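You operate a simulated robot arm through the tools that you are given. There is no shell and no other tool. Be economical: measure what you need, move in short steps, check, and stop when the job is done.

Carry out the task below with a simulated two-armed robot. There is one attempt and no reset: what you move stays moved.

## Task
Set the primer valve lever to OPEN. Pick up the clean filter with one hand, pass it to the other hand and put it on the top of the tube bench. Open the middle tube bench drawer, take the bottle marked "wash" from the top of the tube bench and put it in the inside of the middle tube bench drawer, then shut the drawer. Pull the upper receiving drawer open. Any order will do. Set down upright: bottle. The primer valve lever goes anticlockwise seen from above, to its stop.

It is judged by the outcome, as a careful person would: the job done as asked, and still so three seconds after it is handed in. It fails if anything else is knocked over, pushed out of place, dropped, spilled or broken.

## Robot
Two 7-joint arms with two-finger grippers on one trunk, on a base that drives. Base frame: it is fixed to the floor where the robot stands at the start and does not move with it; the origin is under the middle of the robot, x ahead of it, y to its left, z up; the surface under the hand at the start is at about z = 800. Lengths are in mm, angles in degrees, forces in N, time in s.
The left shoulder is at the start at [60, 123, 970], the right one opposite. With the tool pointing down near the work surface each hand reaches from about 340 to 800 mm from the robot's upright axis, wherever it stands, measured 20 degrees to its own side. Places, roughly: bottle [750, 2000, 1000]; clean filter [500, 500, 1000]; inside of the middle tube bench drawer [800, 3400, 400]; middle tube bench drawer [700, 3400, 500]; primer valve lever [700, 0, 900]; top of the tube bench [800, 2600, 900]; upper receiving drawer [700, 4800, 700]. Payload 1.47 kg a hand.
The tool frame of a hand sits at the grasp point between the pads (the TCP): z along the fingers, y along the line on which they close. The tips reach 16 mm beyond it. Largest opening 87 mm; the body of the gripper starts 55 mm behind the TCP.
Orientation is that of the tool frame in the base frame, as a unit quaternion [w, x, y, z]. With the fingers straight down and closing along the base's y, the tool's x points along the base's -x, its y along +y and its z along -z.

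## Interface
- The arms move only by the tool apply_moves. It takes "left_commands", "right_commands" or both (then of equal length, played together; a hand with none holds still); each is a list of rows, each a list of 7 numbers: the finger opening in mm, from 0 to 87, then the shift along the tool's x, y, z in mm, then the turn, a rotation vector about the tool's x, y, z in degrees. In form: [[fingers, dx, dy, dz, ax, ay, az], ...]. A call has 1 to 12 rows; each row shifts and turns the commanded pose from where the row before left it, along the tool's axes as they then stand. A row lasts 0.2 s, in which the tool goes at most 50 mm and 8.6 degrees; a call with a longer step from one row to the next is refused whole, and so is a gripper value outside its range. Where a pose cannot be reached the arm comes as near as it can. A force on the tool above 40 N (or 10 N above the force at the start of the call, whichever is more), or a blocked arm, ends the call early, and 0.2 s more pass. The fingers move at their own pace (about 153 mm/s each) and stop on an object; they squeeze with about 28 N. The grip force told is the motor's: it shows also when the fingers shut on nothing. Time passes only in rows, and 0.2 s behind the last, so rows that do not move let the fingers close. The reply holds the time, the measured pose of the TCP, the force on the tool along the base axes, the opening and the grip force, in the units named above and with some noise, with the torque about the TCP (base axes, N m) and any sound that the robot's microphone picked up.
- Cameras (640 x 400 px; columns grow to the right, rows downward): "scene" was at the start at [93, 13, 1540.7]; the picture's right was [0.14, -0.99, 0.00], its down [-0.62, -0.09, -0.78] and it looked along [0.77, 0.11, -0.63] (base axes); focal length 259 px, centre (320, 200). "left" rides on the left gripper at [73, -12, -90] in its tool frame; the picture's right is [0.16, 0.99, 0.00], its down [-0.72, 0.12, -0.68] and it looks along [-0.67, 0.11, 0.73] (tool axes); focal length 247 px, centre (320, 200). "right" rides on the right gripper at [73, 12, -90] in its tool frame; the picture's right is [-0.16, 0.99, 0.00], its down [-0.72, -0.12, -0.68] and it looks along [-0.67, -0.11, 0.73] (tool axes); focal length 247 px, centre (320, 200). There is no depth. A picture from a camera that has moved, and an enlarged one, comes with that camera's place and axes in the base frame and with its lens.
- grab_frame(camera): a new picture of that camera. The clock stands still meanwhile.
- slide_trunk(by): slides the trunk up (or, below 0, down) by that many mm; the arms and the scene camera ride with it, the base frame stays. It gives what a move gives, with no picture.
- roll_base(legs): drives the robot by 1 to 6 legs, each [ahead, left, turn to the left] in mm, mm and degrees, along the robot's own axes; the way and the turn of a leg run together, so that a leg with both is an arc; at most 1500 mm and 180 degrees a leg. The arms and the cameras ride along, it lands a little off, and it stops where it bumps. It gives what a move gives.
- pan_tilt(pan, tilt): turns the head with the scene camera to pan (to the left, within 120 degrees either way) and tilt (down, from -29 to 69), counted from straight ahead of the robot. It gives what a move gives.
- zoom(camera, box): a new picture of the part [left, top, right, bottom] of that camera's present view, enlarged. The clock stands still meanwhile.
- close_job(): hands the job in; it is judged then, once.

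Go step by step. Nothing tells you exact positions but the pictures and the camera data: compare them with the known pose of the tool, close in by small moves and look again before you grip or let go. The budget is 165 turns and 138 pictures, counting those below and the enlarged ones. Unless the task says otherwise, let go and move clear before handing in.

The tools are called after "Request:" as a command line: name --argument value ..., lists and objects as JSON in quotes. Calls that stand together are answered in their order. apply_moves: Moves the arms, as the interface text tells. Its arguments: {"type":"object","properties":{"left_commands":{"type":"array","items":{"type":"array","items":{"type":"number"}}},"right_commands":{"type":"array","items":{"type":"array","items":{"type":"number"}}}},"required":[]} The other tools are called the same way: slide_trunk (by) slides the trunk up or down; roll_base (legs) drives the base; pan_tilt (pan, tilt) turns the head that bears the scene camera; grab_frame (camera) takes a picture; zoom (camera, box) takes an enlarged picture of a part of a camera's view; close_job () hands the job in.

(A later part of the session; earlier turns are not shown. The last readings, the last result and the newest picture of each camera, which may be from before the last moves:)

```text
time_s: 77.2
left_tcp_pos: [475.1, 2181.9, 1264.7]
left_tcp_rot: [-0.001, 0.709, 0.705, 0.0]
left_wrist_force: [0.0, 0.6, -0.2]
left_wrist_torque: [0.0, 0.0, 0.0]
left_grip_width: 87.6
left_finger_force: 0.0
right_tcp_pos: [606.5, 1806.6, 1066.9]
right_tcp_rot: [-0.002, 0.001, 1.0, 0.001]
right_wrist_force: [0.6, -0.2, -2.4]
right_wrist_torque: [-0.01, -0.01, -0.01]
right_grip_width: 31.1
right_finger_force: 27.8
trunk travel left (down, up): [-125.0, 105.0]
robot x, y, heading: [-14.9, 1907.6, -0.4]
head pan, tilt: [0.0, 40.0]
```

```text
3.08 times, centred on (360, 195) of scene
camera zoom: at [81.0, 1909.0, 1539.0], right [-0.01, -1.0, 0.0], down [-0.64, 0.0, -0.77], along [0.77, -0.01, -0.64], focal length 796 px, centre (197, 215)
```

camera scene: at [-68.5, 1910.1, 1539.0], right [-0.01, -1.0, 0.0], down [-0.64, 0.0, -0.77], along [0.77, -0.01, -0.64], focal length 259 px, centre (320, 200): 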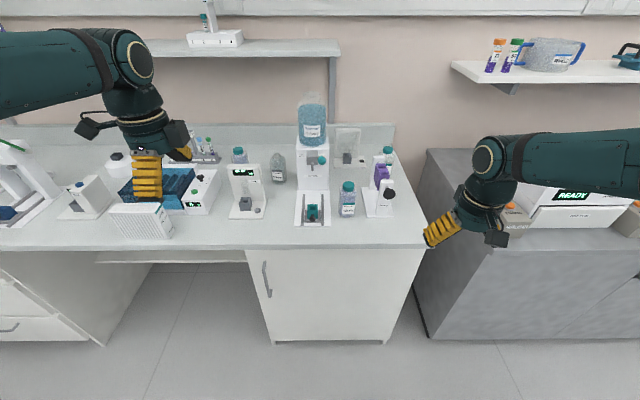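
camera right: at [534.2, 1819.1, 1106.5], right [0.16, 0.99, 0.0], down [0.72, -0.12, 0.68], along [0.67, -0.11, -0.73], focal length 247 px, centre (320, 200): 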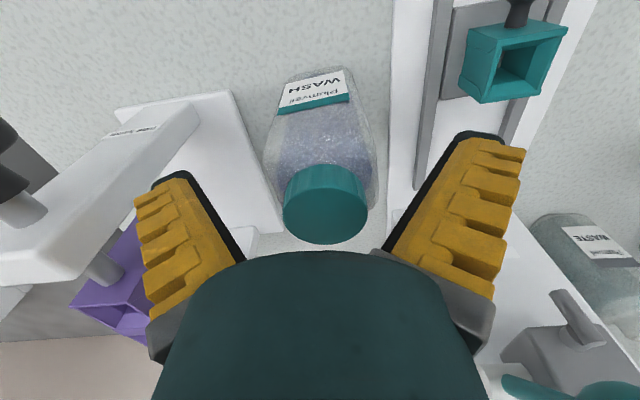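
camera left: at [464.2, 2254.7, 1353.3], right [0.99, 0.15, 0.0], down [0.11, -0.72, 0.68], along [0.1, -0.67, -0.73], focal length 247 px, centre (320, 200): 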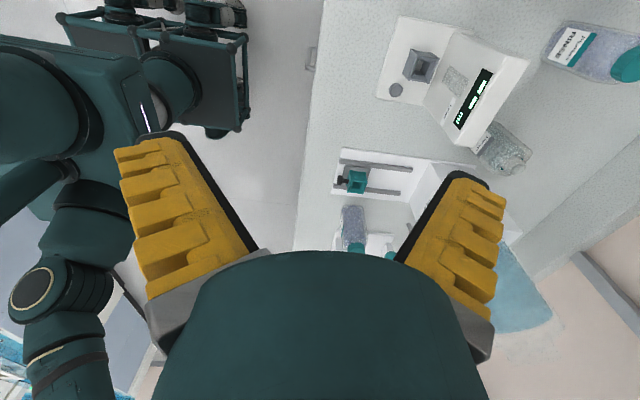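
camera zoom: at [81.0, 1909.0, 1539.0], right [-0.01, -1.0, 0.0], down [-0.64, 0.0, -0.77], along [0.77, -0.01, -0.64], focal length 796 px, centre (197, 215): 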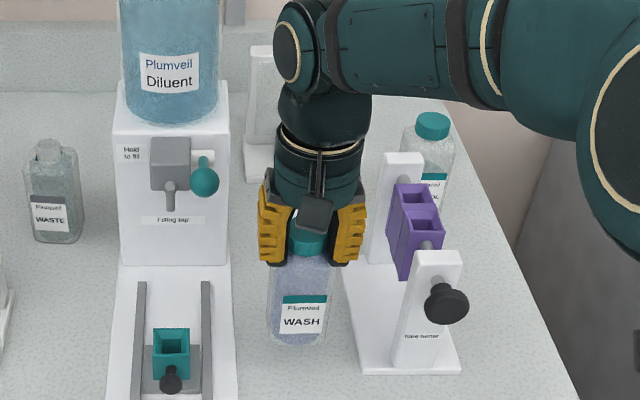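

The bottle is held and lifted. I raise and retract it, then drive to the drawer unit at the left end.

Request:
apply_moves --right_commands '[[25, 0, 0, -30, 0, 0, 0], [25, 0, 0, -30, 0, 0, 0], [25, 20, 0, -30, 0, 0, 0], [25, 35, 0, -20, 0, 0, 0], [25, 40, 0, 0, 0, 0, 0], [25, 40, 0, 0, 0, 0, 0], [25, 40, 0, 0, 0, 0, 0]]'

Request:
roll_base --legs '[[-430, 0, 0], [0, 1320, 0]]'

Request:
pan_tilt --pan 0 --tilt 40

Request:
grab_frame --camera "scene"

```text
time_s: 78.8
left_tcp_pos: [473.6, 2180.8, 1265.7]
left_tcp_rot: [0.0, 0.71, 0.705, 0.0]
left_wrist_force: [-0.6, 0.1, -0.2]
left_wrist_torque: [0.02, -0.04, 0.01]
left_grip_width: 86.9
left_finger_force: 0.1
right_tcp_pos: [428.8, 1807.5, 1180.0]
right_tcp_rot: [0.0, 0.0, 1.0, 0.002]
right_wrist_force: [-0.6, 0.1, -2.3]
right_wrist_torque: [0.0, 0.01, 0.02]
right_grip_width: 31.2
right_finger_force: 28.1
trunk travel left (down, up): [-125.0, 105.0]
robot x, y, heading: [-12.3, 1907.2, -0.4]
head pan, tilt: [0.0, 40.0]
```

```text
time_s: 92.8
left_tcp_pos: [56.8, 3505.4, 1265.0]
left_tcp_rot: [0.0, 0.71, 0.704, 0.0]
left_wrist_force: [-0.3, -0.9, 0.1]
left_wrist_torque: [0.03, 0.01, 0.02]
left_grip_width: 87.0
left_finger_force: 0.1
right_tcp_pos: [13.8, 3131.2, 1178.4]
right_tcp_rot: [-0.001, 0.001, 1.0, 0.002]
right_wrist_force: [0.1, -0.3, -2.6]
right_wrist_torque: [-0.01, 0.0, 0.01]
right_grip_width: 31.3
right_finger_force: 28.3
trunk travel left (down, up): [-125.0, 105.0]
robot x, y, heading: [-431.6, 3230.7, -0.3]
head pan, tilt: [0.0, 40.0]
```

```text
time_s: 93.3
left_tcp_pos: [56.5, 3504.5, 1264.6]
left_tcp_rot: [-0.001, 0.71, 0.704, -0.001]
left_wrist_force: [0.7, 0.2, 0.2]
left_wrist_torque: [0.02, 0.02, 0.0]
left_grip_width: 87.0
left_finger_force: 0.1
right_tcp_pos: [13.2, 3129.8, 1178.5]
right_tcp_rot: [-0.001, 0.001, 1.0, 0.001]
right_wrist_force: [-0.8, 0.4, -2.8]
right_wrist_torque: [0.01, -0.01, 0.02]
right_grip_width: 31.2
right_finger_force: 27.6
trunk travel left (down, up): [-125.0, 105.0]
robot x, y, heading: [-430.6, 3235.6, -0.3]
head pan, tilt: [0.0, 40.0]
```

```text
73 pictures are left
camera scene: at [-336.8, 3232.2, 1539.0], right [-0.01, -1.0, 0.0], down [-0.64, 0.0, -0.77], along [0.77, 0.0, -0.64], focal length 259 px, centre (320, 200)
```

scene: 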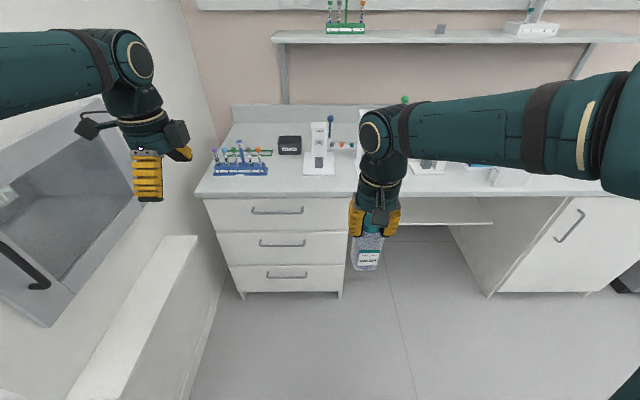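

The drawer unit is ahead; its middle handle is near y≈3406, z≈630. I lower the trunk and turn the left hand horizontal (fingers forward, closing vertically).

Request:
slide_trunk --by -100

Request:
apply_moves --left_commands '[[87, 0, 0, 0, -8.2, 0, 0], [87, 0, 0, 0, -8.2, 0, 0], [87, 0, 0, 0, -8.2, 0, 0], [87, 0, 0, 0, -8.2, 0, 0], [87, 0, 0, 0, -8.2, 0, 0], [87, 0, 0, 0, -8.2, 0, 0], [87, 0, 0, 0, -8.2, 0, 0], [87, 0, 0, 0, -8.2, 0, 0], [87, 0, 0, 0, -8.2, 0, 0], [87, 0, 0, 0, -8.2, 0, 0], [87, 0, 0, 0, -8, 0, 0]]'

Request:
apply_moves --left_commands '[[87, -9, -45, 0, 0, 0, 0], [87, -9, -45, 0, 0, 0, 0], [87, -9, -45, 0, 0, 0, 0], [87, -9, -45, 0, 0, 0, 0], [87, -9, -45, 0, 0, 0, 0], [87, -9, -45, 0, 0, 0, 0], [87, -9, -45, 0, 0, 0, 0], [87, -9, -45, 0, 0, 0, 0], [87, -9, -45, 0, 0, 0, 0], [87, -9, -45, 0, 0, 0, 0]]'

Request:
grab_frame --camera "left"

Request:
grab_frame --camera "scene"

```text
time_s: 94.7
left_tcp_pos: [57.6, 3504.4, 1165.1]
left_tcp_rot: [0.001, 0.709, 0.705, 0.0]
left_wrist_force: [-0.2, 0.4, 0.2]
left_wrist_torque: [0.0, 0.0, 0.02]
left_grip_width: 86.7
left_finger_force: 0.0
right_tcp_pos: [13.8, 3131.5, 1078.0]
right_tcp_rot: [-0.001, 0.001, 1.0, 0.002]
right_wrist_force: [0.0, -1.3, -1.6]
right_wrist_torque: [-0.01, -0.01, -0.01]
right_grip_width: 31.1
right_finger_force: 28.0
trunk travel left (down, up): [-25.0, 205.0]
robot x, y, heading: [-429.0, 3231.1, -0.1]
head pan, tilt: [0.0, 40.0]
```

```text
time_s: 97.1
left_tcp_pos: [57.3, 3506.9, 1164.3]
left_tcp_rot: [0.501, 0.501, 0.499, 0.499]
left_wrist_force: [0.3, 1.2, 0.4]
left_wrist_torque: [0.03, -0.03, 0.01]
left_grip_width: 86.9
left_finger_force: 0.0
right_tcp_pos: [14.6, 3132.0, 1078.9]
right_tcp_rot: [-0.001, 0.001, 1.0, 0.001]
right_wrist_force: [0.5, 0.3, -3.7]
right_wrist_torque: [-0.01, 0.04, 0.0]
right_grip_width: 31.0
right_finger_force: 27.9
trunk travel left (down, up): [-25.0, 205.0]
robot x, y, heading: [-428.4, 3231.9, -0.6]
head pan, tilt: [0.0, 40.0]
```

```text
time_s: 99.3
left_tcp_pos: [88.5, 3423.2, 719.2]
left_tcp_rot: [0.502, 0.502, 0.498, 0.498]
left_wrist_force: [0.9, -0.3, 0.5]
left_wrist_torque: [-0.01, 0.01, -0.01]
left_grip_width: 86.8
left_finger_force: 0.1
left hand out of reach, approached as far as the arm can: row 1, 2, 3
right_tcp_pos: [14.1, 3130.2, 1078.3]
right_tcp_rot: [0.0, 0.002, 1.0, 0.002]
right_wrist_force: [0.0, 0.5, -3.1]
right_wrist_torque: [0.07, 0.01, 0.02]
right_grip_width: 31.0
right_finger_force: 28.2
trunk travel left (down, up): [-25.0, 205.0]
robot x, y, heading: [-427.8, 3231.2, -0.7]
head pan, tilt: [0.0, 40.0]
```

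```text
72 pictures are left
camera left: at [-1.3, 3497.6, 706.3], right [0.0, 0.16, 0.99], down [-0.69, -0.72, 0.12], along [0.73, -0.68, 0.11], focal length 247 px, centre (320, 200)
```

left: 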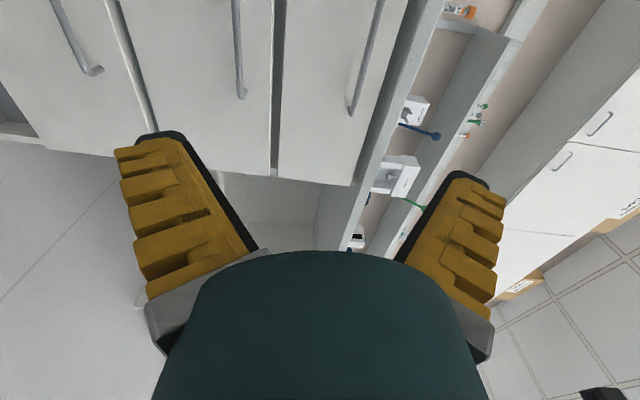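

```text
71 pictures are left
camera scene: at [-336.4, 3232.0, 1439.0], right [-0.01, -1.0, 0.0], down [-0.64, 0.0, -0.77], along [0.77, 0.0, -0.64], focal length 259 px, centre (320, 200)
```

scene: 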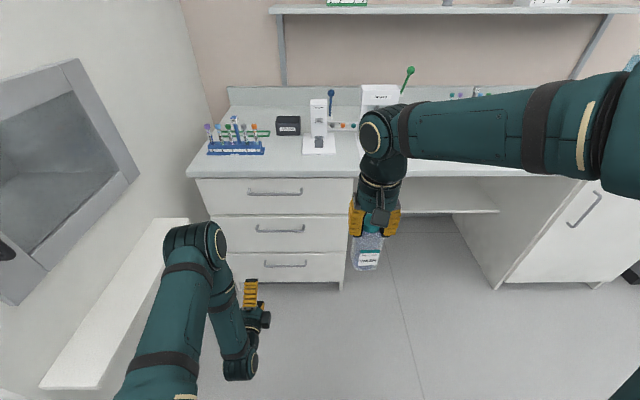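

Triangulation puts the middle handle bar at x≈476, z≈586, y≈3300–3515. I lower the left hand to that height, then drive ahead 280 mm.

Request:
apply_moves --left_commands '[[87, -5, -45, 0, 0, 0, 0], [87, -5, -45, 0, 0, 0, 0], [87, -5, -43, 0, 0, 0, 0]]'

Request:
roll_base --legs '[[270, 0, 0.5]]'

Request:
grab_frame --camera "left"

Request:
grab_frame --camera "scene"

```text
time_s: 100.1
left_tcp_pos: [85.1, 3410.4, 587.4]
left_tcp_rot: [0.502, 0.502, 0.498, 0.498]
left_wrist_force: [0.2, -0.7, -0.5]
left_wrist_torque: [0.02, 0.01, -0.02]
left_grip_width: 87.2
left_finger_force: 0.0
right_tcp_pos: [14.0, 3130.4, 1080.2]
right_tcp_rot: [0.0, 0.001, 1.0, 0.002]
right_wrist_force: [-0.2, 0.4, -2.7]
right_wrist_torque: [-0.03, 0.03, 0.0]
right_grip_width: 31.3
right_finger_force: 27.6
trunk travel left (down, up): [-25.0, 205.0]
robot x, y, heading: [-430.8, 3234.4, -0.4]
head pan, tilt: [0.0, 40.0]
```

```text
time_s: 102.0
left_tcp_pos: [349.2, 3414.2, 587.1]
left_tcp_rot: [0.498, 0.5, 0.501, 0.5]
left_wrist_force: [0.0, -0.1, -0.9]
left_wrist_torque: [0.0, -0.03, -0.01]
left_grip_width: 86.9
left_finger_force: 0.0
right_tcp_pos: [280.9, 3134.9, 1078.5]
right_tcp_rot: [-0.001, -0.004, 1.0, 0.002]
right_wrist_force: [0.6, 0.4, -3.1]
right_wrist_torque: [0.02, 0.08, -0.03]
right_grip_width: 31.4
right_finger_force: 28.0
trunk travel left (down, up): [-25.0, 205.0]
robot x, y, heading: [-163.4, 3231.6, -0.2]
head pan, tilt: [0.0, 40.0]
```

```text
70 pictures are left
camera left: at [259.3, 3487.4, 575.5], right [0.0, 0.16, 0.99], down [-0.68, -0.73, 0.12], along [0.73, -0.67, 0.11], focal length 247 px, centre (320, 200)
```

left: 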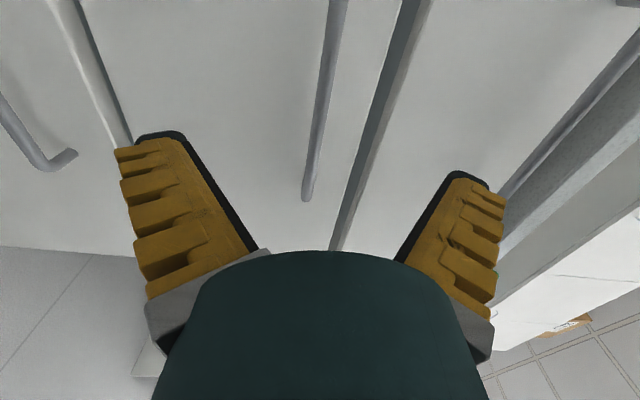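

```text
69 pictures are left
camera scene: at [-71.0, 3232.6, 1438.9], right [0.0, -1.0, 0.0], down [-0.64, 0.0, -0.77], along [0.77, 0.0, -0.64], focal length 259 px, centre (320, 200)
```

scene: 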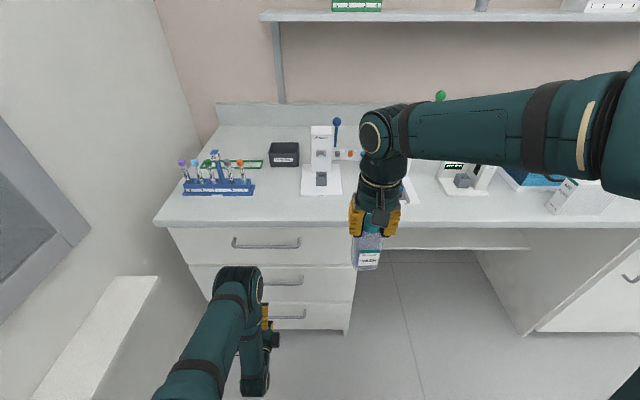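

The handle is centred between the fingers in height. I advance 105 mm with the left arm and look.

Request:
apply_moves --left_commands '[[87, 0, 0, 40, 0, 0, 0], [87, 0, 0, 40, 0, 0, 0], [87, 0, 0, 25, 0, 0, 0]]'

Request:
grab_frame --camera "left"

```text
time_s: 102.8
left_tcp_pos: [454.1, 3415.1, 589.1]
left_tcp_rot: [0.499, 0.499, 0.501, 0.5]
left_wrist_force: [-0.5, 0.5, -0.1]
left_wrist_torque: [0.0, -0.03, -0.02]
left_grip_width: 87.0
left_finger_force: 0.1
right_tcp_pos: [279.0, 3134.6, 1078.4]
right_tcp_rot: [-0.001, -0.004, 1.0, 0.002]
right_wrist_force: [-0.6, -0.4, -3.0]
right_wrist_torque: [-0.03, 0.0, 0.01]
right_grip_width: 31.4
right_finger_force: 28.1
trunk travel left (down, up): [-25.0, 205.0]
robot x, y, heading: [-164.9, 3233.2, -0.1]
head pan, tilt: [0.0, 40.0]
```

```text
68 pictures are left
camera left: at [364.8, 3488.7, 575.7], right [0.0, 0.16, 0.99], down [-0.68, -0.73, 0.12], along [0.73, -0.67, 0.11], focal length 247 px, centre (320, 200)
```

left: 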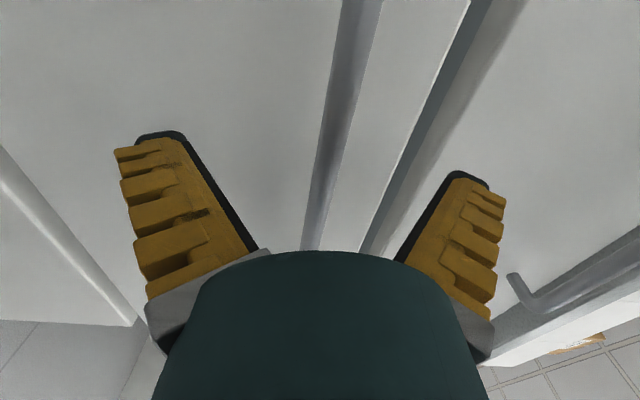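

Request:
apply_moves --left_commands '[[87, 0, 0, 14, 0, 0, 0], [50, 0, 0, 0, 0, 0, 0], [20, 0, 0, 0, 0, 0, 0], [0, 0, 0, 0, 0, 0, 0], [0, 0, 0, 0, 0, 0, 0]]'

Request:
grab_frame --camera "left"

```text
time_s: 104.0
left_tcp_pos: [468.7, 3414.8, 589.1]
left_tcp_rot: [0.5, 0.498, 0.501, 0.502]
left_wrist_force: [0.7, 0.0, 11.8]
left_wrist_torque: [0.01, 0.12, -0.02]
left_grip_width: 0.1
left_finger_force: 28.2
right_tcp_pos: [278.5, 3133.1, 1080.7]
right_tcp_rot: [0.0, -0.005, 1.0, 0.002]
right_wrist_force: [-0.2, 0.6, -2.3]
right_wrist_torque: [0.0, 0.02, 0.03]
right_grip_width: 31.3
right_finger_force: 28.0
trunk travel left (down, up): [-25.0, 205.0]
robot x, y, heading: [-165.2, 3230.8, 0.4]
head pan, tilt: [0.0, 40.0]
```

```text
67 pictures are left
camera left: at [378.8, 3488.0, 576.7], right [0.0, 0.16, 0.99], down [-0.68, -0.73, 0.11], along [0.73, -0.67, 0.11], focal length 247 px, centre (320, 200)
```

left: 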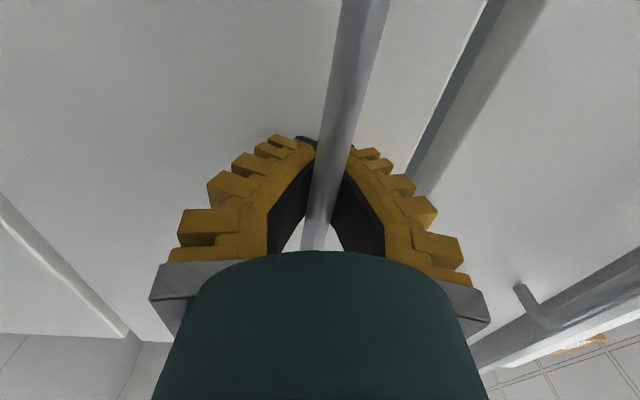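

The fingers have closed beyond the bar, hooking it. I pull back gently with the arm first.

Request:
apply_moves --left_commands '[[0, 0, 0, -12, 0, 0, 0], [0, 0, 0, -12, 0, 0, 0], [0, 0, 0, -15, 0, 0, 0], [0, 0, 0, -15, 0, 0, 0]]'

Request:
grab_frame --camera "left"

Request:
grab_frame --camera "scene"

```text
time_s: 105.0
left_tcp_pos: [411.4, 3414.7, 588.1]
left_tcp_rot: [0.499, 0.5, 0.501, 0.501]
left_wrist_force: [0.8, -0.5, 3.9]
left_wrist_torque: [-0.03, 0.28, 0.01]
left_grip_width: 0.0
left_finger_force: 27.9
right_tcp_pos: [278.5, 3134.3, 1079.9]
right_tcp_rot: [-0.001, -0.005, 1.0, 0.001]
right_wrist_force: [-0.2, 1.2, -2.5]
right_wrist_torque: [0.0, 0.01, 0.01]
right_grip_width: 31.4
right_finger_force: 28.2
trunk travel left (down, up): [-25.0, 205.0]
robot x, y, heading: [-163.3, 3231.9, 0.3]
head pan, tilt: [0.0, 40.0]
```

```text
66 pictures are left
camera left: at [322.3, 3487.9, 575.1], right [0.0, 0.16, 0.99], down [-0.68, -0.73, 0.12], along [0.73, -0.67, 0.11], focal length 247 px, centre (320, 200)
```

left: 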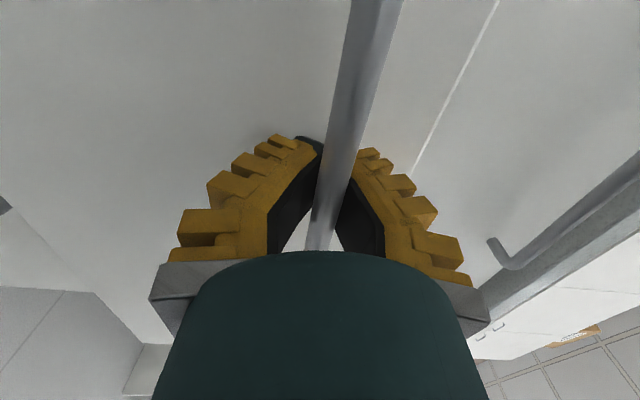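

```text
65 pictures are left
camera scene: at [-72.6, 3232.4, 1439.0], right [0.0, -1.0, 0.0], down [-0.64, 0.0, -0.77], along [0.77, 0.0, -0.64], focal length 259 px, centre (320, 200)
```

scene: 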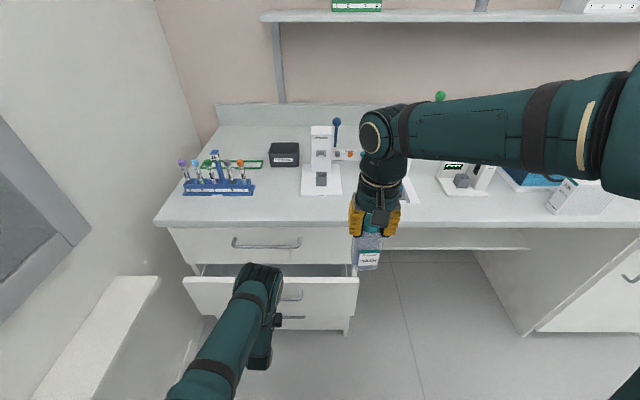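

The drawer comes along. I pull it wider by driving the base back 250 mm.

Request:
roll_base --legs '[[-250, 0, 0]]'

Request:
grab_frame --camera "scene"

Request:
grab_frame --camera "left"

```text
time_s: 106.8
left_tcp_pos: [165.8, 3416.6, 587.5]
left_tcp_rot: [0.498, 0.498, 0.502, 0.501]
left_wrist_force: [0.5, 1.3, 1.5]
left_wrist_torque: [0.02, 0.01, -0.06]
left_grip_width: 0.0
left_finger_force: 27.7
right_tcp_pos: [32.3, 3135.1, 1079.5]
right_tcp_rot: [0.0, -0.007, 1.0, 0.001]
right_wrist_force: [0.3, 0.1, -2.8]
right_wrist_torque: [0.01, -0.01, 0.02]
right_grip_width: 31.3
right_finger_force: 27.5
trunk travel left (down, up): [-25.0, 205.0]
robot x, y, heading: [-412.0, 3231.4, 0.3]
head pan, tilt: [0.0, 40.0]
```

```text
64 pictures are left
camera scene: at [-318.8, 3231.9, 1439.1], right [0.01, -1.0, 0.0], down [-0.64, 0.0, -0.77], along [0.77, 0.0, -0.64], focal length 259 px, centre (320, 200)
```

scene: 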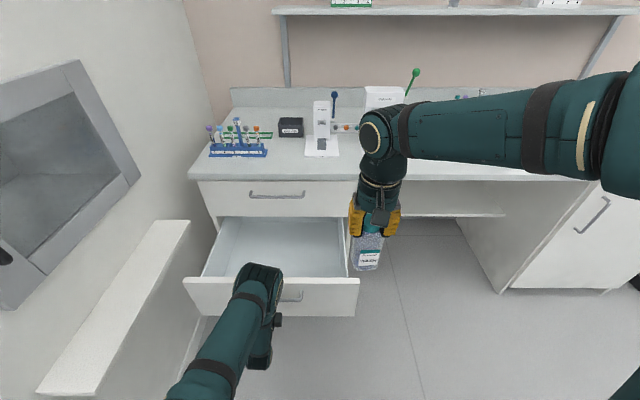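

```text
63 pictures are left
camera left: at [75.8, 3488.8, 575.4], right [0.0, 0.16, 0.99], down [-0.68, -0.73, 0.12], along [0.74, -0.67, 0.11], focal length 247 px, centre (320, 200)
```

left: 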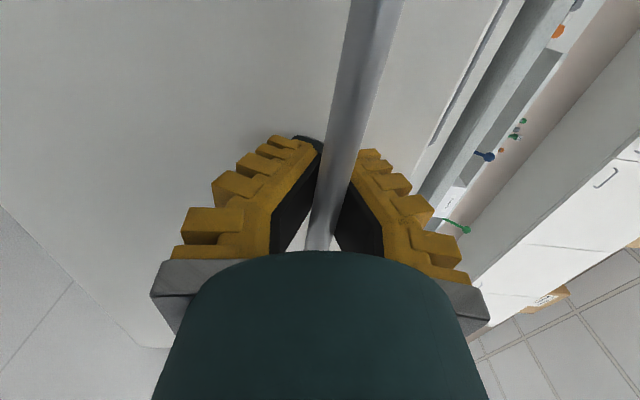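

The drawer is open about 300 mm. I unhook the left hand, back it off, and raise it clear.

Request:
apply_moves --left_commands '[[60, 0, 0, 0, 0, 0, 0], [87, 0, 0, 0, 0, 0, 0], [87, 0, 0, 0, 0, 0, 0], [87, 0, 0, -40, 0, 0, 0], [87, 0, 0, -40, 0, 0, 0], [87, 0, 45, 0, 0, 0, 0], [87, 0, 45, 0, 0, 0, 0], [87, 0, 45, 0, 0, 0, 0], [87, 0, 45, 0, 0, 0, 0], [87, 0, 45, 0, 0, 0, 0], [87, 0, 45, 0, 0, 0, 0], [87, 0, 45, 0, 0, 0, 0]]'

Request:
grab_frame --camera "scene"

```text
time_s: 109.4
left_tcp_pos: [88.3, 3417.5, 902.4]
left_tcp_rot: [0.499, 0.498, 0.501, 0.502]
left_wrist_force: [0.0, 0.3, 0.5]
left_wrist_torque: [0.0, 0.0, 0.0]
left_grip_width: 86.9
left_finger_force: 0.0
right_tcp_pos: [34.6, 3134.7, 1079.9]
right_tcp_rot: [0.0, -0.006, 1.0, 0.002]
right_wrist_force: [0.4, -0.6, -1.8]
right_wrist_torque: [0.02, 0.04, 0.01]
right_grip_width: 31.2
right_finger_force: 27.8
trunk travel left (down, up): [-25.0, 205.0]
robot x, y, heading: [-412.8, 3233.5, 0.3]
head pan, tilt: [0.0, 40.0]
```

```text
62 pictures are left
camera scene: at [-319.0, 3231.8, 1439.1], right [0.01, -1.0, 0.0], down [-0.64, 0.0, -0.77], along [0.77, 0.0, -0.64], focal length 259 px, centre (320, 200)
```

scene: 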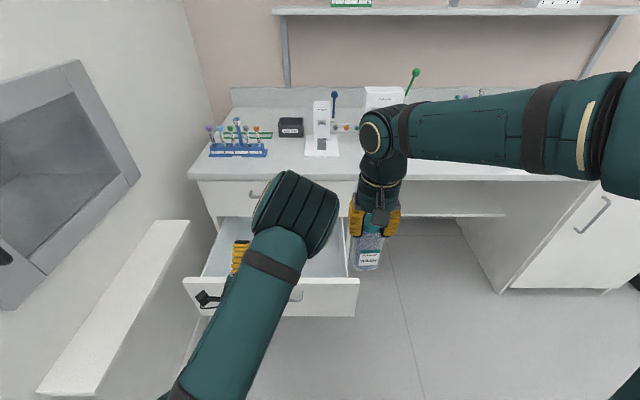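

The drawer floor should be near z≈430. I shift the base 180 ahead and 150 left so the right arm faces the drawer.

Request:
roll_base --legs '[[0, 150, 0], [170, 0, 0]]'

Request:
pan_tilt --pan 0 --tilt 55

Request:
grab_frame --camera "scene"

Request:
grab_frame --camera "right"

```text
time_s: 112.4
left_tcp_pos: [257.4, 3570.0, 902.0]
left_tcp_rot: [0.498, 0.499, 0.501, 0.502]
left_wrist_force: [0.4, -0.4, -0.4]
left_wrist_torque: [0.01, -0.01, 0.05]
left_grip_width: 87.0
left_finger_force: 0.1
right_tcp_pos: [202.2, 3287.8, 1079.0]
right_tcp_rot: [0.0, -0.006, 1.0, 0.001]
right_wrist_force: [1.2, -0.7, -2.6]
right_wrist_torque: [-0.02, 0.02, 0.0]
right_grip_width: 30.9
right_finger_force: 27.6
trunk travel left (down, up): [-25.0, 205.0]
robot x, y, heading: [-241.3, 3382.4, 0.4]
head pan, tilt: [0.0, 40.0]
```

```text
time_s: 113.2
left_tcp_pos: [256.9, 3568.8, 902.8]
left_tcp_rot: [0.499, 0.499, 0.501, 0.501]
left_wrist_force: [0.2, 0.2, 0.3]
left_wrist_torque: [-0.01, -0.02, 0.03]
left_grip_width: 87.0
left_finger_force: 0.1
right_tcp_pos: [201.5, 3287.9, 1079.3]
right_tcp_rot: [-0.001, -0.005, 1.0, 0.002]
right_wrist_force: [-0.1, -0.5, -2.3]
right_wrist_torque: [0.03, 0.02, -0.01]
right_grip_width: 31.2
right_finger_force: 27.9
trunk travel left (down, up): [-25.0, 205.0]
robot x, y, heading: [-240.8, 3387.1, 0.3]
head pan, tilt: [0.0, 55.0]
```

```text
61 pictures are left
camera scene: at [-162.4, 3385.2, 1418.4], right [0.01, -1.0, 0.0], down [-0.82, 0.0, -0.57], along [0.57, 0.0, -0.82], focal length 259 px, centre (320, 200)
```

scene: 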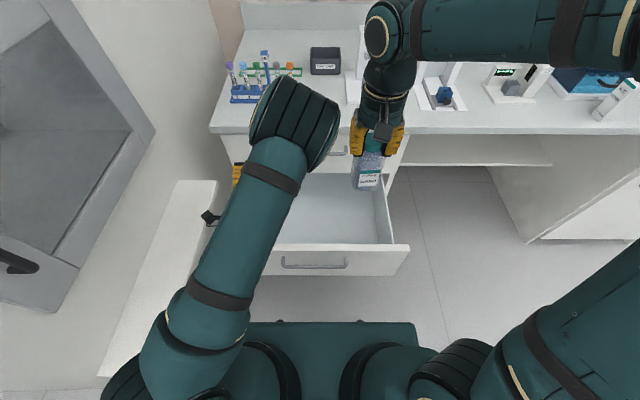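

```text
60 pictures are left
camera right: at [129.2, 3297.0, 1169.4], right [0.15, 0.99, 0.0], down [0.73, -0.11, 0.68], along [0.67, -0.1, -0.73], focal length 247 px, centre (320, 200)
```

right: 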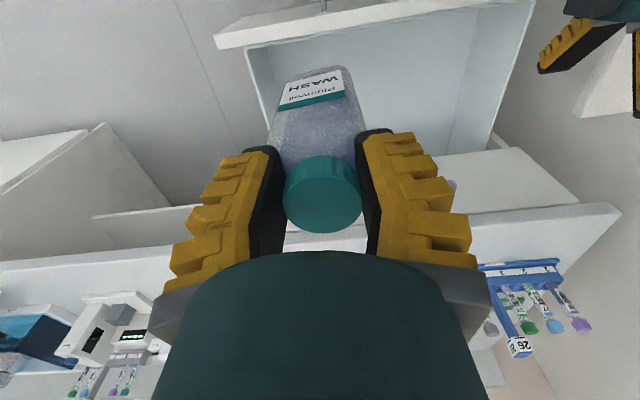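

I move the bottle over the open drawer and lower it above the rim, then look.

Request:
apply_moves --right_commands '[[25, -43, 2, 0, 0, 0, 0], [25, -43, 2, 0, 0, 0, 0], [25, -43, 2, 0, 0, 0, 0], [25, 0, 0, 40, 0, 0, 0], [25, 0, 0, 40, 0, 0, 0], [25, 0, 0, 40, 0, 0, 0], [25, 0, 0, 40, 0, 0, 0], [25, 0, 0, 40, 0, 0, 0], [25, 0, 0, 40, 0, 0, 0], [25, 0, 0, 40, 0, 0, 0], [25, 0, 0, 20, 0, 0, 0]]'

Request:
grab_frame --camera "scene"

Request:
grab_frame --camera "right"

```text
time_s: 115.6
left_tcp_pos: [256.8, 3568.8, 901.9]
left_tcp_rot: [0.498, 0.499, 0.502, 0.502]
left_wrist_force: [-0.6, -0.3, -0.1]
left_wrist_torque: [0.0, 0.02, 0.01]
left_grip_width: 87.2
left_finger_force: 0.0
right_tcp_pos: [331.1, 3295.9, 777.0]
right_tcp_rot: [0.0, -0.005, 1.0, 0.001]
right_wrist_force: [-0.3, -0.1, -2.4]
right_wrist_torque: [0.0, 0.03, 0.0]
right_grip_width: 31.2
right_finger_force: 27.8
trunk travel left (down, up): [-25.0, 205.0]
robot x, y, heading: [-245.7, 3378.0, 0.3]
head pan, tilt: [0.0, 55.0]
```

```text
59 pictures are left
camera scene: at [-162.3, 3385.2, 1418.3], right [0.01, -1.0, 0.0], down [-0.82, 0.0, -0.57], along [0.57, 0.0, -0.82], focal length 259 px, centre (320, 200)
```

scene: 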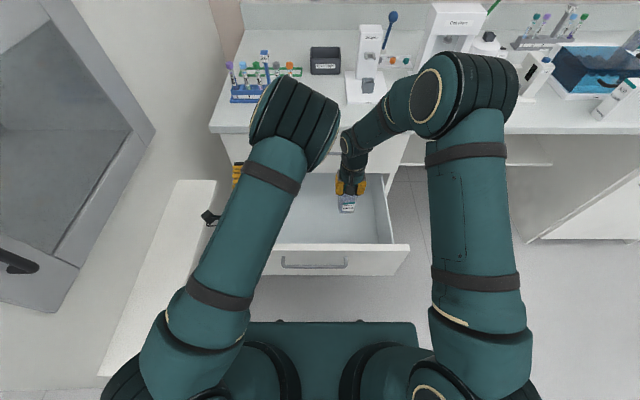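

```text
58 pictures are left
camera right: at [257.5, 3305.1, 868.1], right [0.15, 0.99, 0.0], down [0.73, -0.11, 0.68], along [0.67, -0.1, -0.73], focal length 247 px, centre (320, 200)
```

right: 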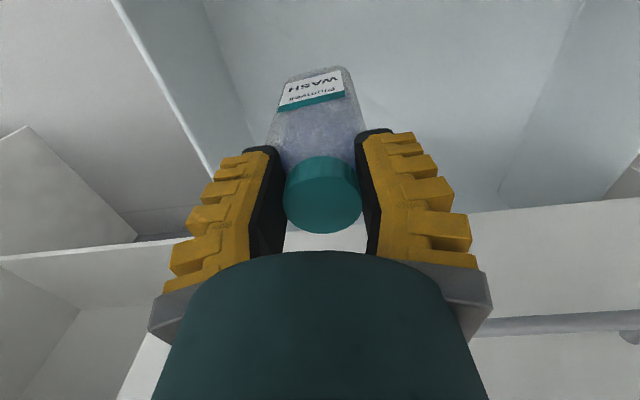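

Request:
apply_moves --right_commands '[[25, 0, 0, 35, 0, 0, 0], [25, 0, 0, 35, 0, 0, 0], [25, 0, 0, 35, 0, 0, 0], [25, 0, 0, 35, 0, 0, 0]]'

Request:
grab_frame --camera "right"

Request:
grab_frame --camera "scene"

```text
time_s: 116.6
left_tcp_pos: [257.4, 3569.8, 902.2]
left_tcp_rot: [0.498, 0.499, 0.502, 0.501]
left_wrist_force: [0.0, -0.3, -0.7]
left_wrist_torque: [0.02, -0.02, 0.03]
left_grip_width: 87.2
left_finger_force: 0.0
right_tcp_pos: [330.8, 3294.2, 636.9]
right_tcp_rot: [-0.001, -0.005, 1.0, 0.003]
right_wrist_force: [-0.1, 0.7, -2.7]
right_wrist_torque: [-0.02, 0.03, 0.0]
right_grip_width: 31.1
right_finger_force: 27.8
trunk travel left (down, up): [-25.0, 205.0]
robot x, y, heading: [-242.8, 3384.4, 0.6]
head pan, tilt: [0.0, 55.0]
```

```text
57 pictures are left
camera right: at [258.0, 3304.3, 727.8], right [0.15, 0.99, 0.0], down [0.73, -0.11, 0.68], along [0.67, -0.1, -0.73], focal length 247 px, centre (320, 200)
```

right: 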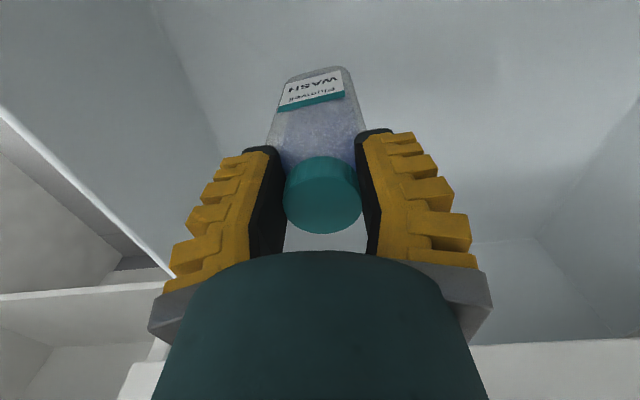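

```text
56 pictures are left
camera scene: at [-162.1, 3385.1, 1418.3], right [0.01, -1.0, 0.0], down [-0.82, 0.0, -0.57], along [0.57, 0.0, -0.82], focal length 259 px, centre (320, 200)
```

scene: 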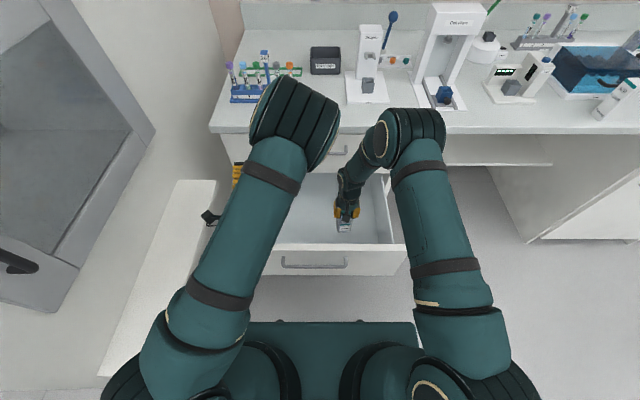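

Request:
apply_moves --right_commands '[[25, 0, 0, 15, 0, 0, 0], [25, 0, 0, 15, 0, 0, 0], [25, 0, 0, 8, 0, 0, 0], [25, 0, 0, 8, 0, 0, 0]]'

```text
time_s: 117.6
left_tcp_pos: [257.3, 3569.9, 902.1]
left_tcp_rot: [0.498, 0.5, 0.502, 0.5]
left_wrist_force: [-0.5, -0.8, -0.4]
left_wrist_torque: [0.01, 0.01, 0.0]
left_grip_width: 86.9
left_finger_force: 0.2
right_tcp_pos: [330.7, 3295.6, 592.1]
right_tcp_rot: [-0.001, -0.005, 1.0, 0.0]
right_wrist_force: [-0.2, -0.1, -1.7]
right_wrist_torque: [0.03, 0.02, -0.02]
right_grip_width: 31.3
right_finger_force: 28.2
trunk travel left (down, up): [-25.0, 205.0]
robot x, y, heading: [-243.5, 3384.4, 0.2]
head pan, tilt: [0.0, 55.0]
```

Request:
apply_moves --right_commands '[[25, 0, 0, 5, 0, 0, 0], [25, 0, 0, 5, 0, 0, 0], [25, 0, 0, 5, 0, 0, 0]]'

Request:
grab_frame --camera "right"

```text
time_s: 118.4
left_tcp_pos: [256.7, 3569.3, 902.3]
left_tcp_rot: [0.498, 0.498, 0.502, 0.501]
left_wrist_force: [0.6, 0.5, 0.5]
left_wrist_torque: [0.01, 0.02, -0.02]
left_grip_width: 86.8
left_finger_force: 0.0
right_tcp_pos: [329.8, 3296.0, 577.8]
right_tcp_rot: [-0.001, -0.006, 1.0, 0.001]
right_wrist_force: [0.7, 0.4, -2.6]
right_wrist_torque: [0.02, 0.02, -0.02]
right_grip_width: 31.1
right_finger_force: 28.2
trunk travel left (down, up): [-25.0, 205.0]
robot x, y, heading: [-242.1, 3383.8, 0.5]
head pan, tilt: [0.0, 55.0]
```

```text
55 pictures are left
camera right: at [257.6, 3305.3, 668.7], right [0.15, 0.99, 0.0], down [0.73, -0.11, 0.68], along [0.67, -0.1, -0.73], focal length 247 px, centre (320, 200)
```

right: 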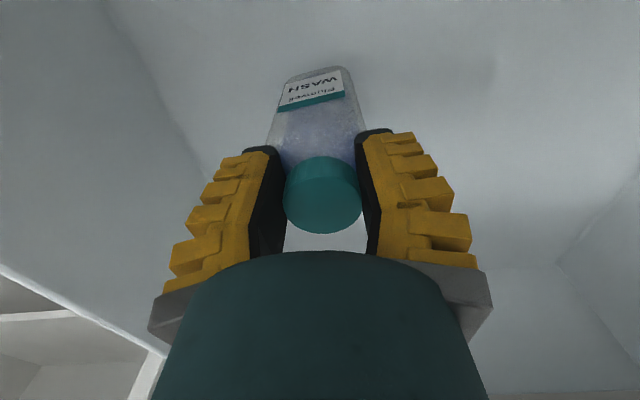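

Request:
apply_moves --right_commands '[[25, 0, 0, 4, 0, 0, 0], [25, 0, 0, 4, 0, 0, 0], [25, 0, 0, 4, 0, 0, 0]]'

```text
time_s: 119.2
left_tcp_pos: [257.7, 3569.4, 901.9]
left_tcp_rot: [0.499, 0.499, 0.501, 0.501]
left_wrist_force: [0.3, 0.2, 0.0]
left_wrist_torque: [-0.04, -0.06, -0.02]
left_grip_width: 86.9
left_finger_force: 0.0
right_tcp_pos: [329.9, 3296.1, 566.2]
right_tcp_rot: [-0.001, -0.006, 1.0, 0.001]
right_wrist_force: [0.9, 0.1, -2.3]
right_wrist_torque: [0.0, 0.05, 0.0]
right_grip_width: 31.1
right_finger_force: 28.1
trunk travel left (down, up): [-25.0, 205.0]
robot x, y, heading: [-244.5, 3387.9, 0.4]
head pan, tilt: [0.0, 55.0]
```

Request:
apply_moves --right_commands '[[25, 0, 0, 3, 0, 0, 0], [25, 0, 0, 3, 0, 0, 0], [25, 0, 0, 3, 0, 0, 0], [25, 0, 0, 3, 0, 0, 0]]'

```text
time_s: 120.2
left_tcp_pos: [256.5, 3568.5, 902.3]
left_tcp_rot: [0.497, 0.499, 0.502, 0.501]
left_wrist_force: [-0.2, 0.7, -0.1]
left_wrist_torque: [-0.01, -0.02, -0.06]
left_grip_width: 86.9
left_finger_force: 0.1
right_tcp_pos: [330.0, 3296.9, 553.2]
right_tcp_rot: [-0.001, -0.005, 1.0, 0.002]
right_wrist_force: [0.9, 0.1, -2.3]
right_wrist_torque: [0.02, 0.01, -0.02]
right_grip_width: 31.2
right_finger_force: 28.1
trunk travel left (down, up): [-25.0, 205.0]
robot x, y, heading: [-244.2, 3383.0, 0.2]
head pan, tilt: [0.0, 55.0]
```

Request:
apply_moves --right_commands '[[25, 0, 0, 3, 0, 0, 0], [25, 0, 0, 3, 0, 0, 0], [25, 0, 0, 3, 0, 0, 0], [25, 0, 0, 3, 0, 0, 0], [25, 0, 0, 3, 0, 0, 0]]'

Request:
grab_frame --camera "right"

Request:
zoom --camera "scene" --box '[270, 90, 430, 290]'

```text
time_s: 121.4
left_tcp_pos: [254.7, 3569.0, 902.8]
left_tcp_rot: [0.5, 0.499, 0.5, 0.501]
left_wrist_force: [-0.1, -0.3, -0.1]
left_wrist_torque: [-0.02, 0.02, 0.03]
left_grip_width: 86.9
left_finger_force: 0.1
right_tcp_pos: [332.2, 3296.7, 542.7]
right_tcp_rot: [0.004, -0.006, 1.0, 0.001]
right_wrist_force: [0.8, -0.1, 34.9]
right_wrist_torque: [-0.3, 0.4, 0.1]
right_grip_width: 33.4
right_finger_force: 28.5
trunk travel left (down, up): [-25.0, 205.0]
robot x, y, heading: [-241.2, 3389.3, 0.2]
head pan, tilt: [0.0, 55.0]
```

```text
54 pictures are left
camera right: at [258.1, 3306.1, 632.9], right [0.15, 0.99, 0.0], down [0.72, -0.11, 0.68], along [0.68, -0.1, -0.73], focal length 247 px, centre (320, 200)
```

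right: 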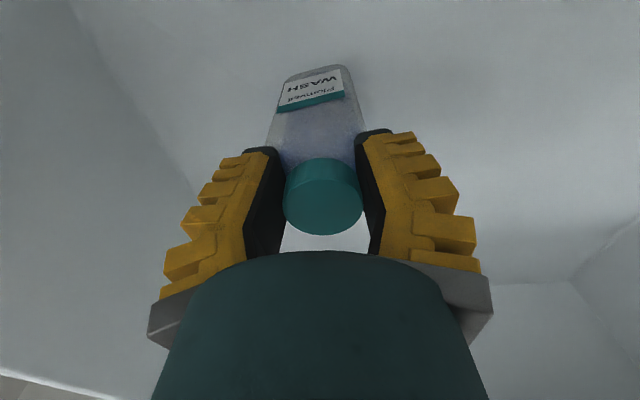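

```text
2.00 times, centred on (350, 190) of scene
camera zoom: at [-165.2, 3385.6, 1418.9], right [0.01, -1.0, 0.0], down [-0.82, 0.0, -0.58], along [0.58, 0.0, -0.82], focal length 517 px, centre (260, 220)
```

zoom: 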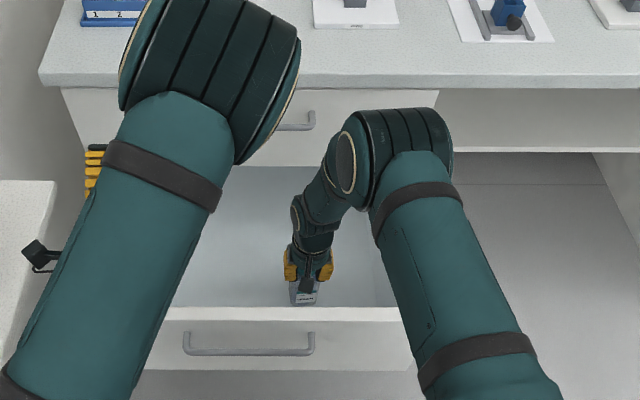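

The bottle is on the drawer floor. I ease up 1 mm, release, and withdraw straight up.

Request:
apply_moves --right_commands '[[25, 0, 0, -2, 0, 0, 0], [38, 0, 0, 0, 0, 0, 0], [55, 0, 0, 0, 0, 0, 0], [75, 0, 0, 0, 0, 0, 0], [80, 0, 0, -20, 0, 0, 0], [80, 0, 0, -30, 0, 0, 0], [80, 0, 0, -35, 0, 0, 0]]'

Request:
grab_frame --camera "right"

```text
time_s: 123.0
left_tcp_pos: [255.4, 3568.4, 903.2]
left_tcp_rot: [0.499, 0.498, 0.501, 0.501]
left_wrist_force: [0.1, 0.4, 0.6]
left_wrist_torque: [0.01, 0.02, 0.01]
left_grip_width: 87.3
left_finger_force: 0.1
right_tcp_pos: [330.3, 3294.9, 625.1]
right_tcp_rot: [-0.001, -0.006, 1.0, 0.001]
right_wrist_force: [0.5, -1.1, 0.1]
right_wrist_torque: [0.01, -0.01, -0.01]
right_grip_width: 81.6
right_finger_force: 0.8
trunk travel left (down, up): [-25.0, 205.0]
robot x, y, heading: [-244.4, 3387.8, 0.1]
head pan, tilt: [0.0, 55.0]
```

```text
52 pictures are left
camera right: at [256.8, 3304.7, 715.5], right [0.15, 0.99, 0.0], down [0.73, -0.11, 0.68], along [0.67, -0.1, -0.73], focal length 247 px, centre (320, 200)
```

right: 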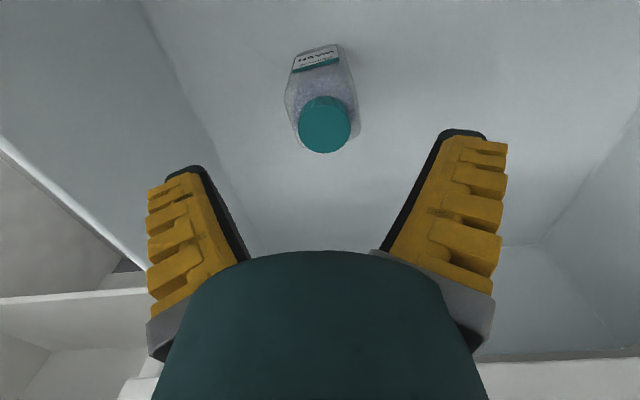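

The bottle stands upright in the drawer. I raise the right hand out, then back the base 200 mm to shut the drawer with the left hand.

Request:
apply_moves --right_commands '[[80, 0, 0, -42, 0, 0, 0], [80, 0, 0, -45, 0, 0, 0], [80, 0, 0, -45, 0, 0, 0], [80, 0, 0, -45, 0, 0, 0], [80, 0, 0, -45, 0, 0, 0], [80, 0, 0, -45, 0, 0, 0], [80, 0, 0, -45, 0, 0, 0], [80, 0, 0, -45, 0, 0, 0]]'

Request:
roll_base --legs '[[-210, 0, 0], [0, -150, 0]]'

Request:
grab_frame --camera "scene"

```text
time_s: 124.8
left_tcp_pos: [257.0, 3570.1, 901.7]
left_tcp_rot: [0.498, 0.499, 0.501, 0.502]
left_wrist_force: [-0.7, 0.2, -0.6]
left_wrist_torque: [0.0, -0.01, -0.01]
left_grip_width: 87.1
left_finger_force: 0.1
right_tcp_pos: [330.0, 3295.2, 984.1]
right_tcp_rot: [0.0, -0.005, 1.0, 0.001]
right_wrist_force: [-1.8, 0.4, -1.0]
right_wrist_torque: [0.04, -0.02, -0.01]
right_grip_width: 81.6
right_finger_force: 0.9
trunk travel left (down, up): [-25.0, 205.0]
robot x, y, heading: [-242.7, 3386.5, 0.3]
head pan, tilt: [0.0, 55.0]
```

```text
time_s: 128.0
left_tcp_pos: [43.9, 3413.9, 902.7]
left_tcp_rot: [0.5, 0.5, 0.5, 0.5]
left_wrist_force: [-0.7, -0.4, -0.3]
left_wrist_torque: [0.0, 0.0, -0.02]
left_grip_width: 87.2
left_finger_force: 0.1
right_tcp_pos: [118.0, 3139.9, 983.0]
right_tcp_rot: [-0.001, -0.003, 1.0, 0.001]
right_wrist_force: [-0.4, 0.4, 0.6]
right_wrist_torque: [-0.02, 0.01, 0.0]
right_grip_width: 81.6
right_finger_force: 1.1
trunk travel left (down, up): [-25.0, 205.0]
robot x, y, heading: [-459.7, 3233.2, 0.0]
head pan, tilt: [0.0, 55.0]
```

```text
51 pictures are left
camera scene: at [-376.1, 3232.1, 1418.3], right [0.0, -1.0, 0.0], down [-0.82, 0.0, -0.57], along [0.57, 0.0, -0.82], focal length 259 px, centre (320, 200)
```

scene: 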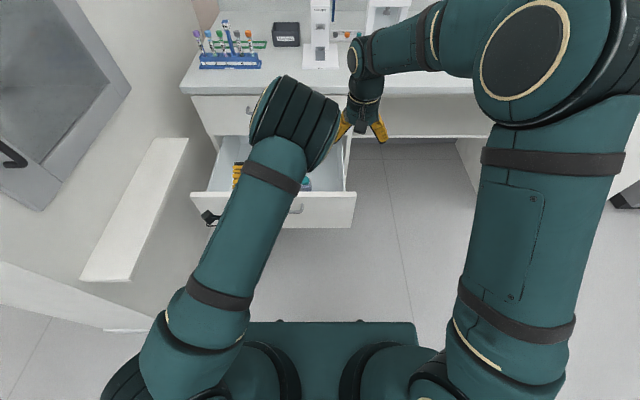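

Now I close the left fingers and lower the hand in front of the drawer's face, below the handle.

Request:
apply_moves --left_commands '[[0, 0, -42, 0, 0, 0, 0], [0, 0, -42, 0, 0, 0, 0], [0, 0, -42, 0, 0, 0, 0], [0, 0, -42, 0, 0, 0, 0], [0, 0, -42, 0, 0, 0, 0], [0, 0, -42, 0, 0, 0, 0], [0, 0, -42, 0, 0, 0, 0], [0, 0, -42, 0, 0, 0, 0], [0, 0, -42, 0, 0, 0, 0]]'

Request:
apply_moves --left_commands '[[0, 0, 0, 30, 0, 0, 0], [0, 0, 0, 30, 0, 0, 0], [0, 0, 0, 30, 0, 0, 0]]'

Request:
grab_frame --camera "left"

Request:
grab_frame --camera "scene"

```text
time_s: 130.0
left_tcp_pos: [46.5, 3413.2, 524.2]
left_tcp_rot: [0.5, 0.501, 0.5, 0.5]
left_wrist_force: [1.1, -0.8, -0.5]
left_wrist_torque: [0.03, -0.02, 0.03]
left_grip_width: 0.2
left_finger_force: 28.2
right_tcp_pos: [116.0, 3139.6, 983.2]
right_tcp_rot: [0.0, -0.003, 1.0, 0.001]
right_wrist_force: [-0.5, 0.8, -0.2]
right_wrist_torque: [-0.04, -0.02, 0.0]
right_grip_width: 81.7
right_finger_force: 1.1
trunk travel left (down, up): [-25.0, 205.0]
robot x, y, heading: [-454.0, 3232.4, 0.1]
head pan, tilt: [0.0, 55.0]
```

```text
time_s: 130.8
left_tcp_pos: [135.6, 3414.5, 525.1]
left_tcp_rot: [0.5, 0.5, 0.5, 0.499]
left_wrist_force: [-0.1, 0.1, 0.0]
left_wrist_torque: [-0.02, 0.01, 0.01]
left_grip_width: 0.1
left_finger_force: 27.8
right_tcp_pos: [117.6, 3138.5, 982.6]
right_tcp_rot: [-0.001, -0.003, 1.0, 0.002]
right_wrist_force: [-0.8, -0.9, -0.1]
right_wrist_torque: [-0.02, -0.06, -0.01]
right_grip_width: 81.8
right_finger_force: 0.9
trunk travel left (down, up): [-25.0, 205.0]
robot x, y, heading: [-453.7, 3233.8, 0.1]
head pan, tilt: [0.0, 55.0]
```

```text
50 pictures are left
camera left: at [45.1, 3487.7, 512.1], right [0.0, 0.16, 0.99], down [-0.68, -0.72, 0.12], along [0.73, -0.67, 0.11], focal length 247 px, centre (320, 200)
```

left: 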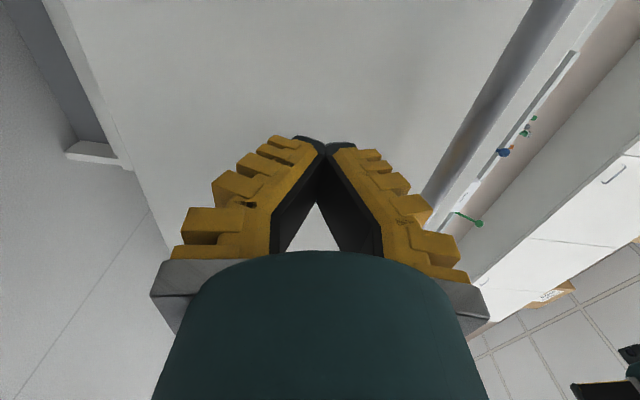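

```text
49 pictures are left
camera scene: at [-376.0, 3232.5, 1418.3], right [0.0, -1.0, 0.0], down [-0.82, 0.0, -0.57], along [0.57, 0.0, -0.82], focal length 259 px, centre (320, 200)
```

scene: 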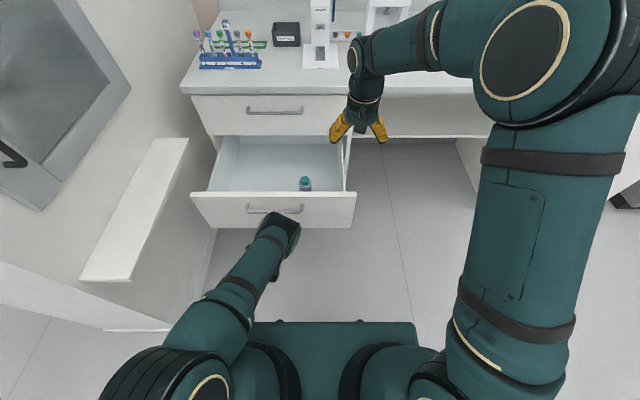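

The hand is in front of the face; the bottle stands in the drawer. I lower 18 mm and push by driving ahead slowly in short legs.

Request:
apply_moves --left_commands '[[0, 0, -18, 0, 0, 0, 0], [0, 0, 0, 20, 0, 0, 0], [0, 0, 0, 15, 0, 0, 0]]'

Request:
roll_base --legs '[[100, 0, 0]]'

Request:
grab_frame --camera "scene"

```text
time_s: 131.6
left_tcp_pos: [169.2, 3414.8, 505.8]
left_tcp_rot: [0.501, 0.5, 0.499, 0.5]
left_wrist_force: [-0.3, 0.0, -0.4]
left_wrist_torque: [-0.04, -0.02, 0.02]
left_grip_width: 0.0
left_finger_force: 28.3
right_tcp_pos: [115.7, 3138.9, 982.5]
right_tcp_rot: [-0.001, -0.003, 1.0, 0.002]
right_wrist_force: [-0.8, -0.2, 0.3]
right_wrist_torque: [0.02, 0.0, -0.01]
right_grip_width: 81.9
right_finger_force: 0.9
trunk travel left (down, up): [-25.0, 205.0]
robot x, y, heading: [-456.3, 3236.4, 0.1]
head pan, tilt: [0.0, 55.0]
```

```text
time_s: 132.8
left_tcp_pos: [265.9, 3414.1, 504.5]
left_tcp_rot: [0.5, 0.5, 0.5, 0.5]
left_wrist_force: [0.3, -0.2, 0.0]
left_wrist_torque: [0.01, 0.0, -0.02]
left_grip_width: 0.3
left_finger_force: 27.6
right_tcp_pos: [215.8, 3138.2, 981.4]
right_tcp_rot: [-0.001, -0.003, 1.0, 0.001]
right_wrist_force: [0.6, -0.5, 0.1]
right_wrist_torque: [0.0, 0.04, 0.0]
right_grip_width: 81.5
right_finger_force: 1.7
trunk travel left (down, up): [-25.0, 205.0]
robot x, y, heading: [-354.7, 3230.5, 0.2]
head pan, tilt: [0.0, 55.0]
```

```text
48 pictures are left
camera scene: at [-276.4, 3232.5, 1418.2], right [0.0, -1.0, 0.0], down [-0.82, 0.0, -0.57], along [0.57, 0.0, -0.82], focal length 259 px, centre (320, 200)
```

scene: 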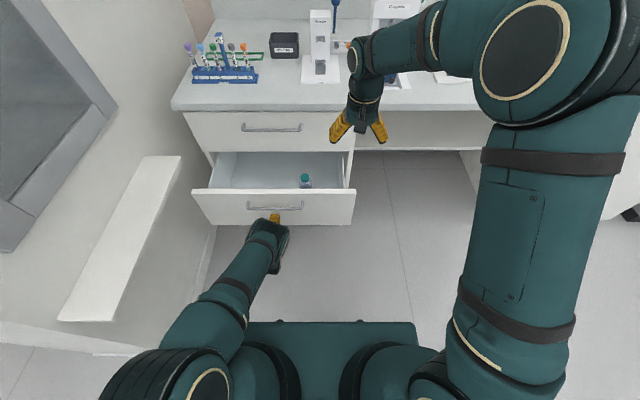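

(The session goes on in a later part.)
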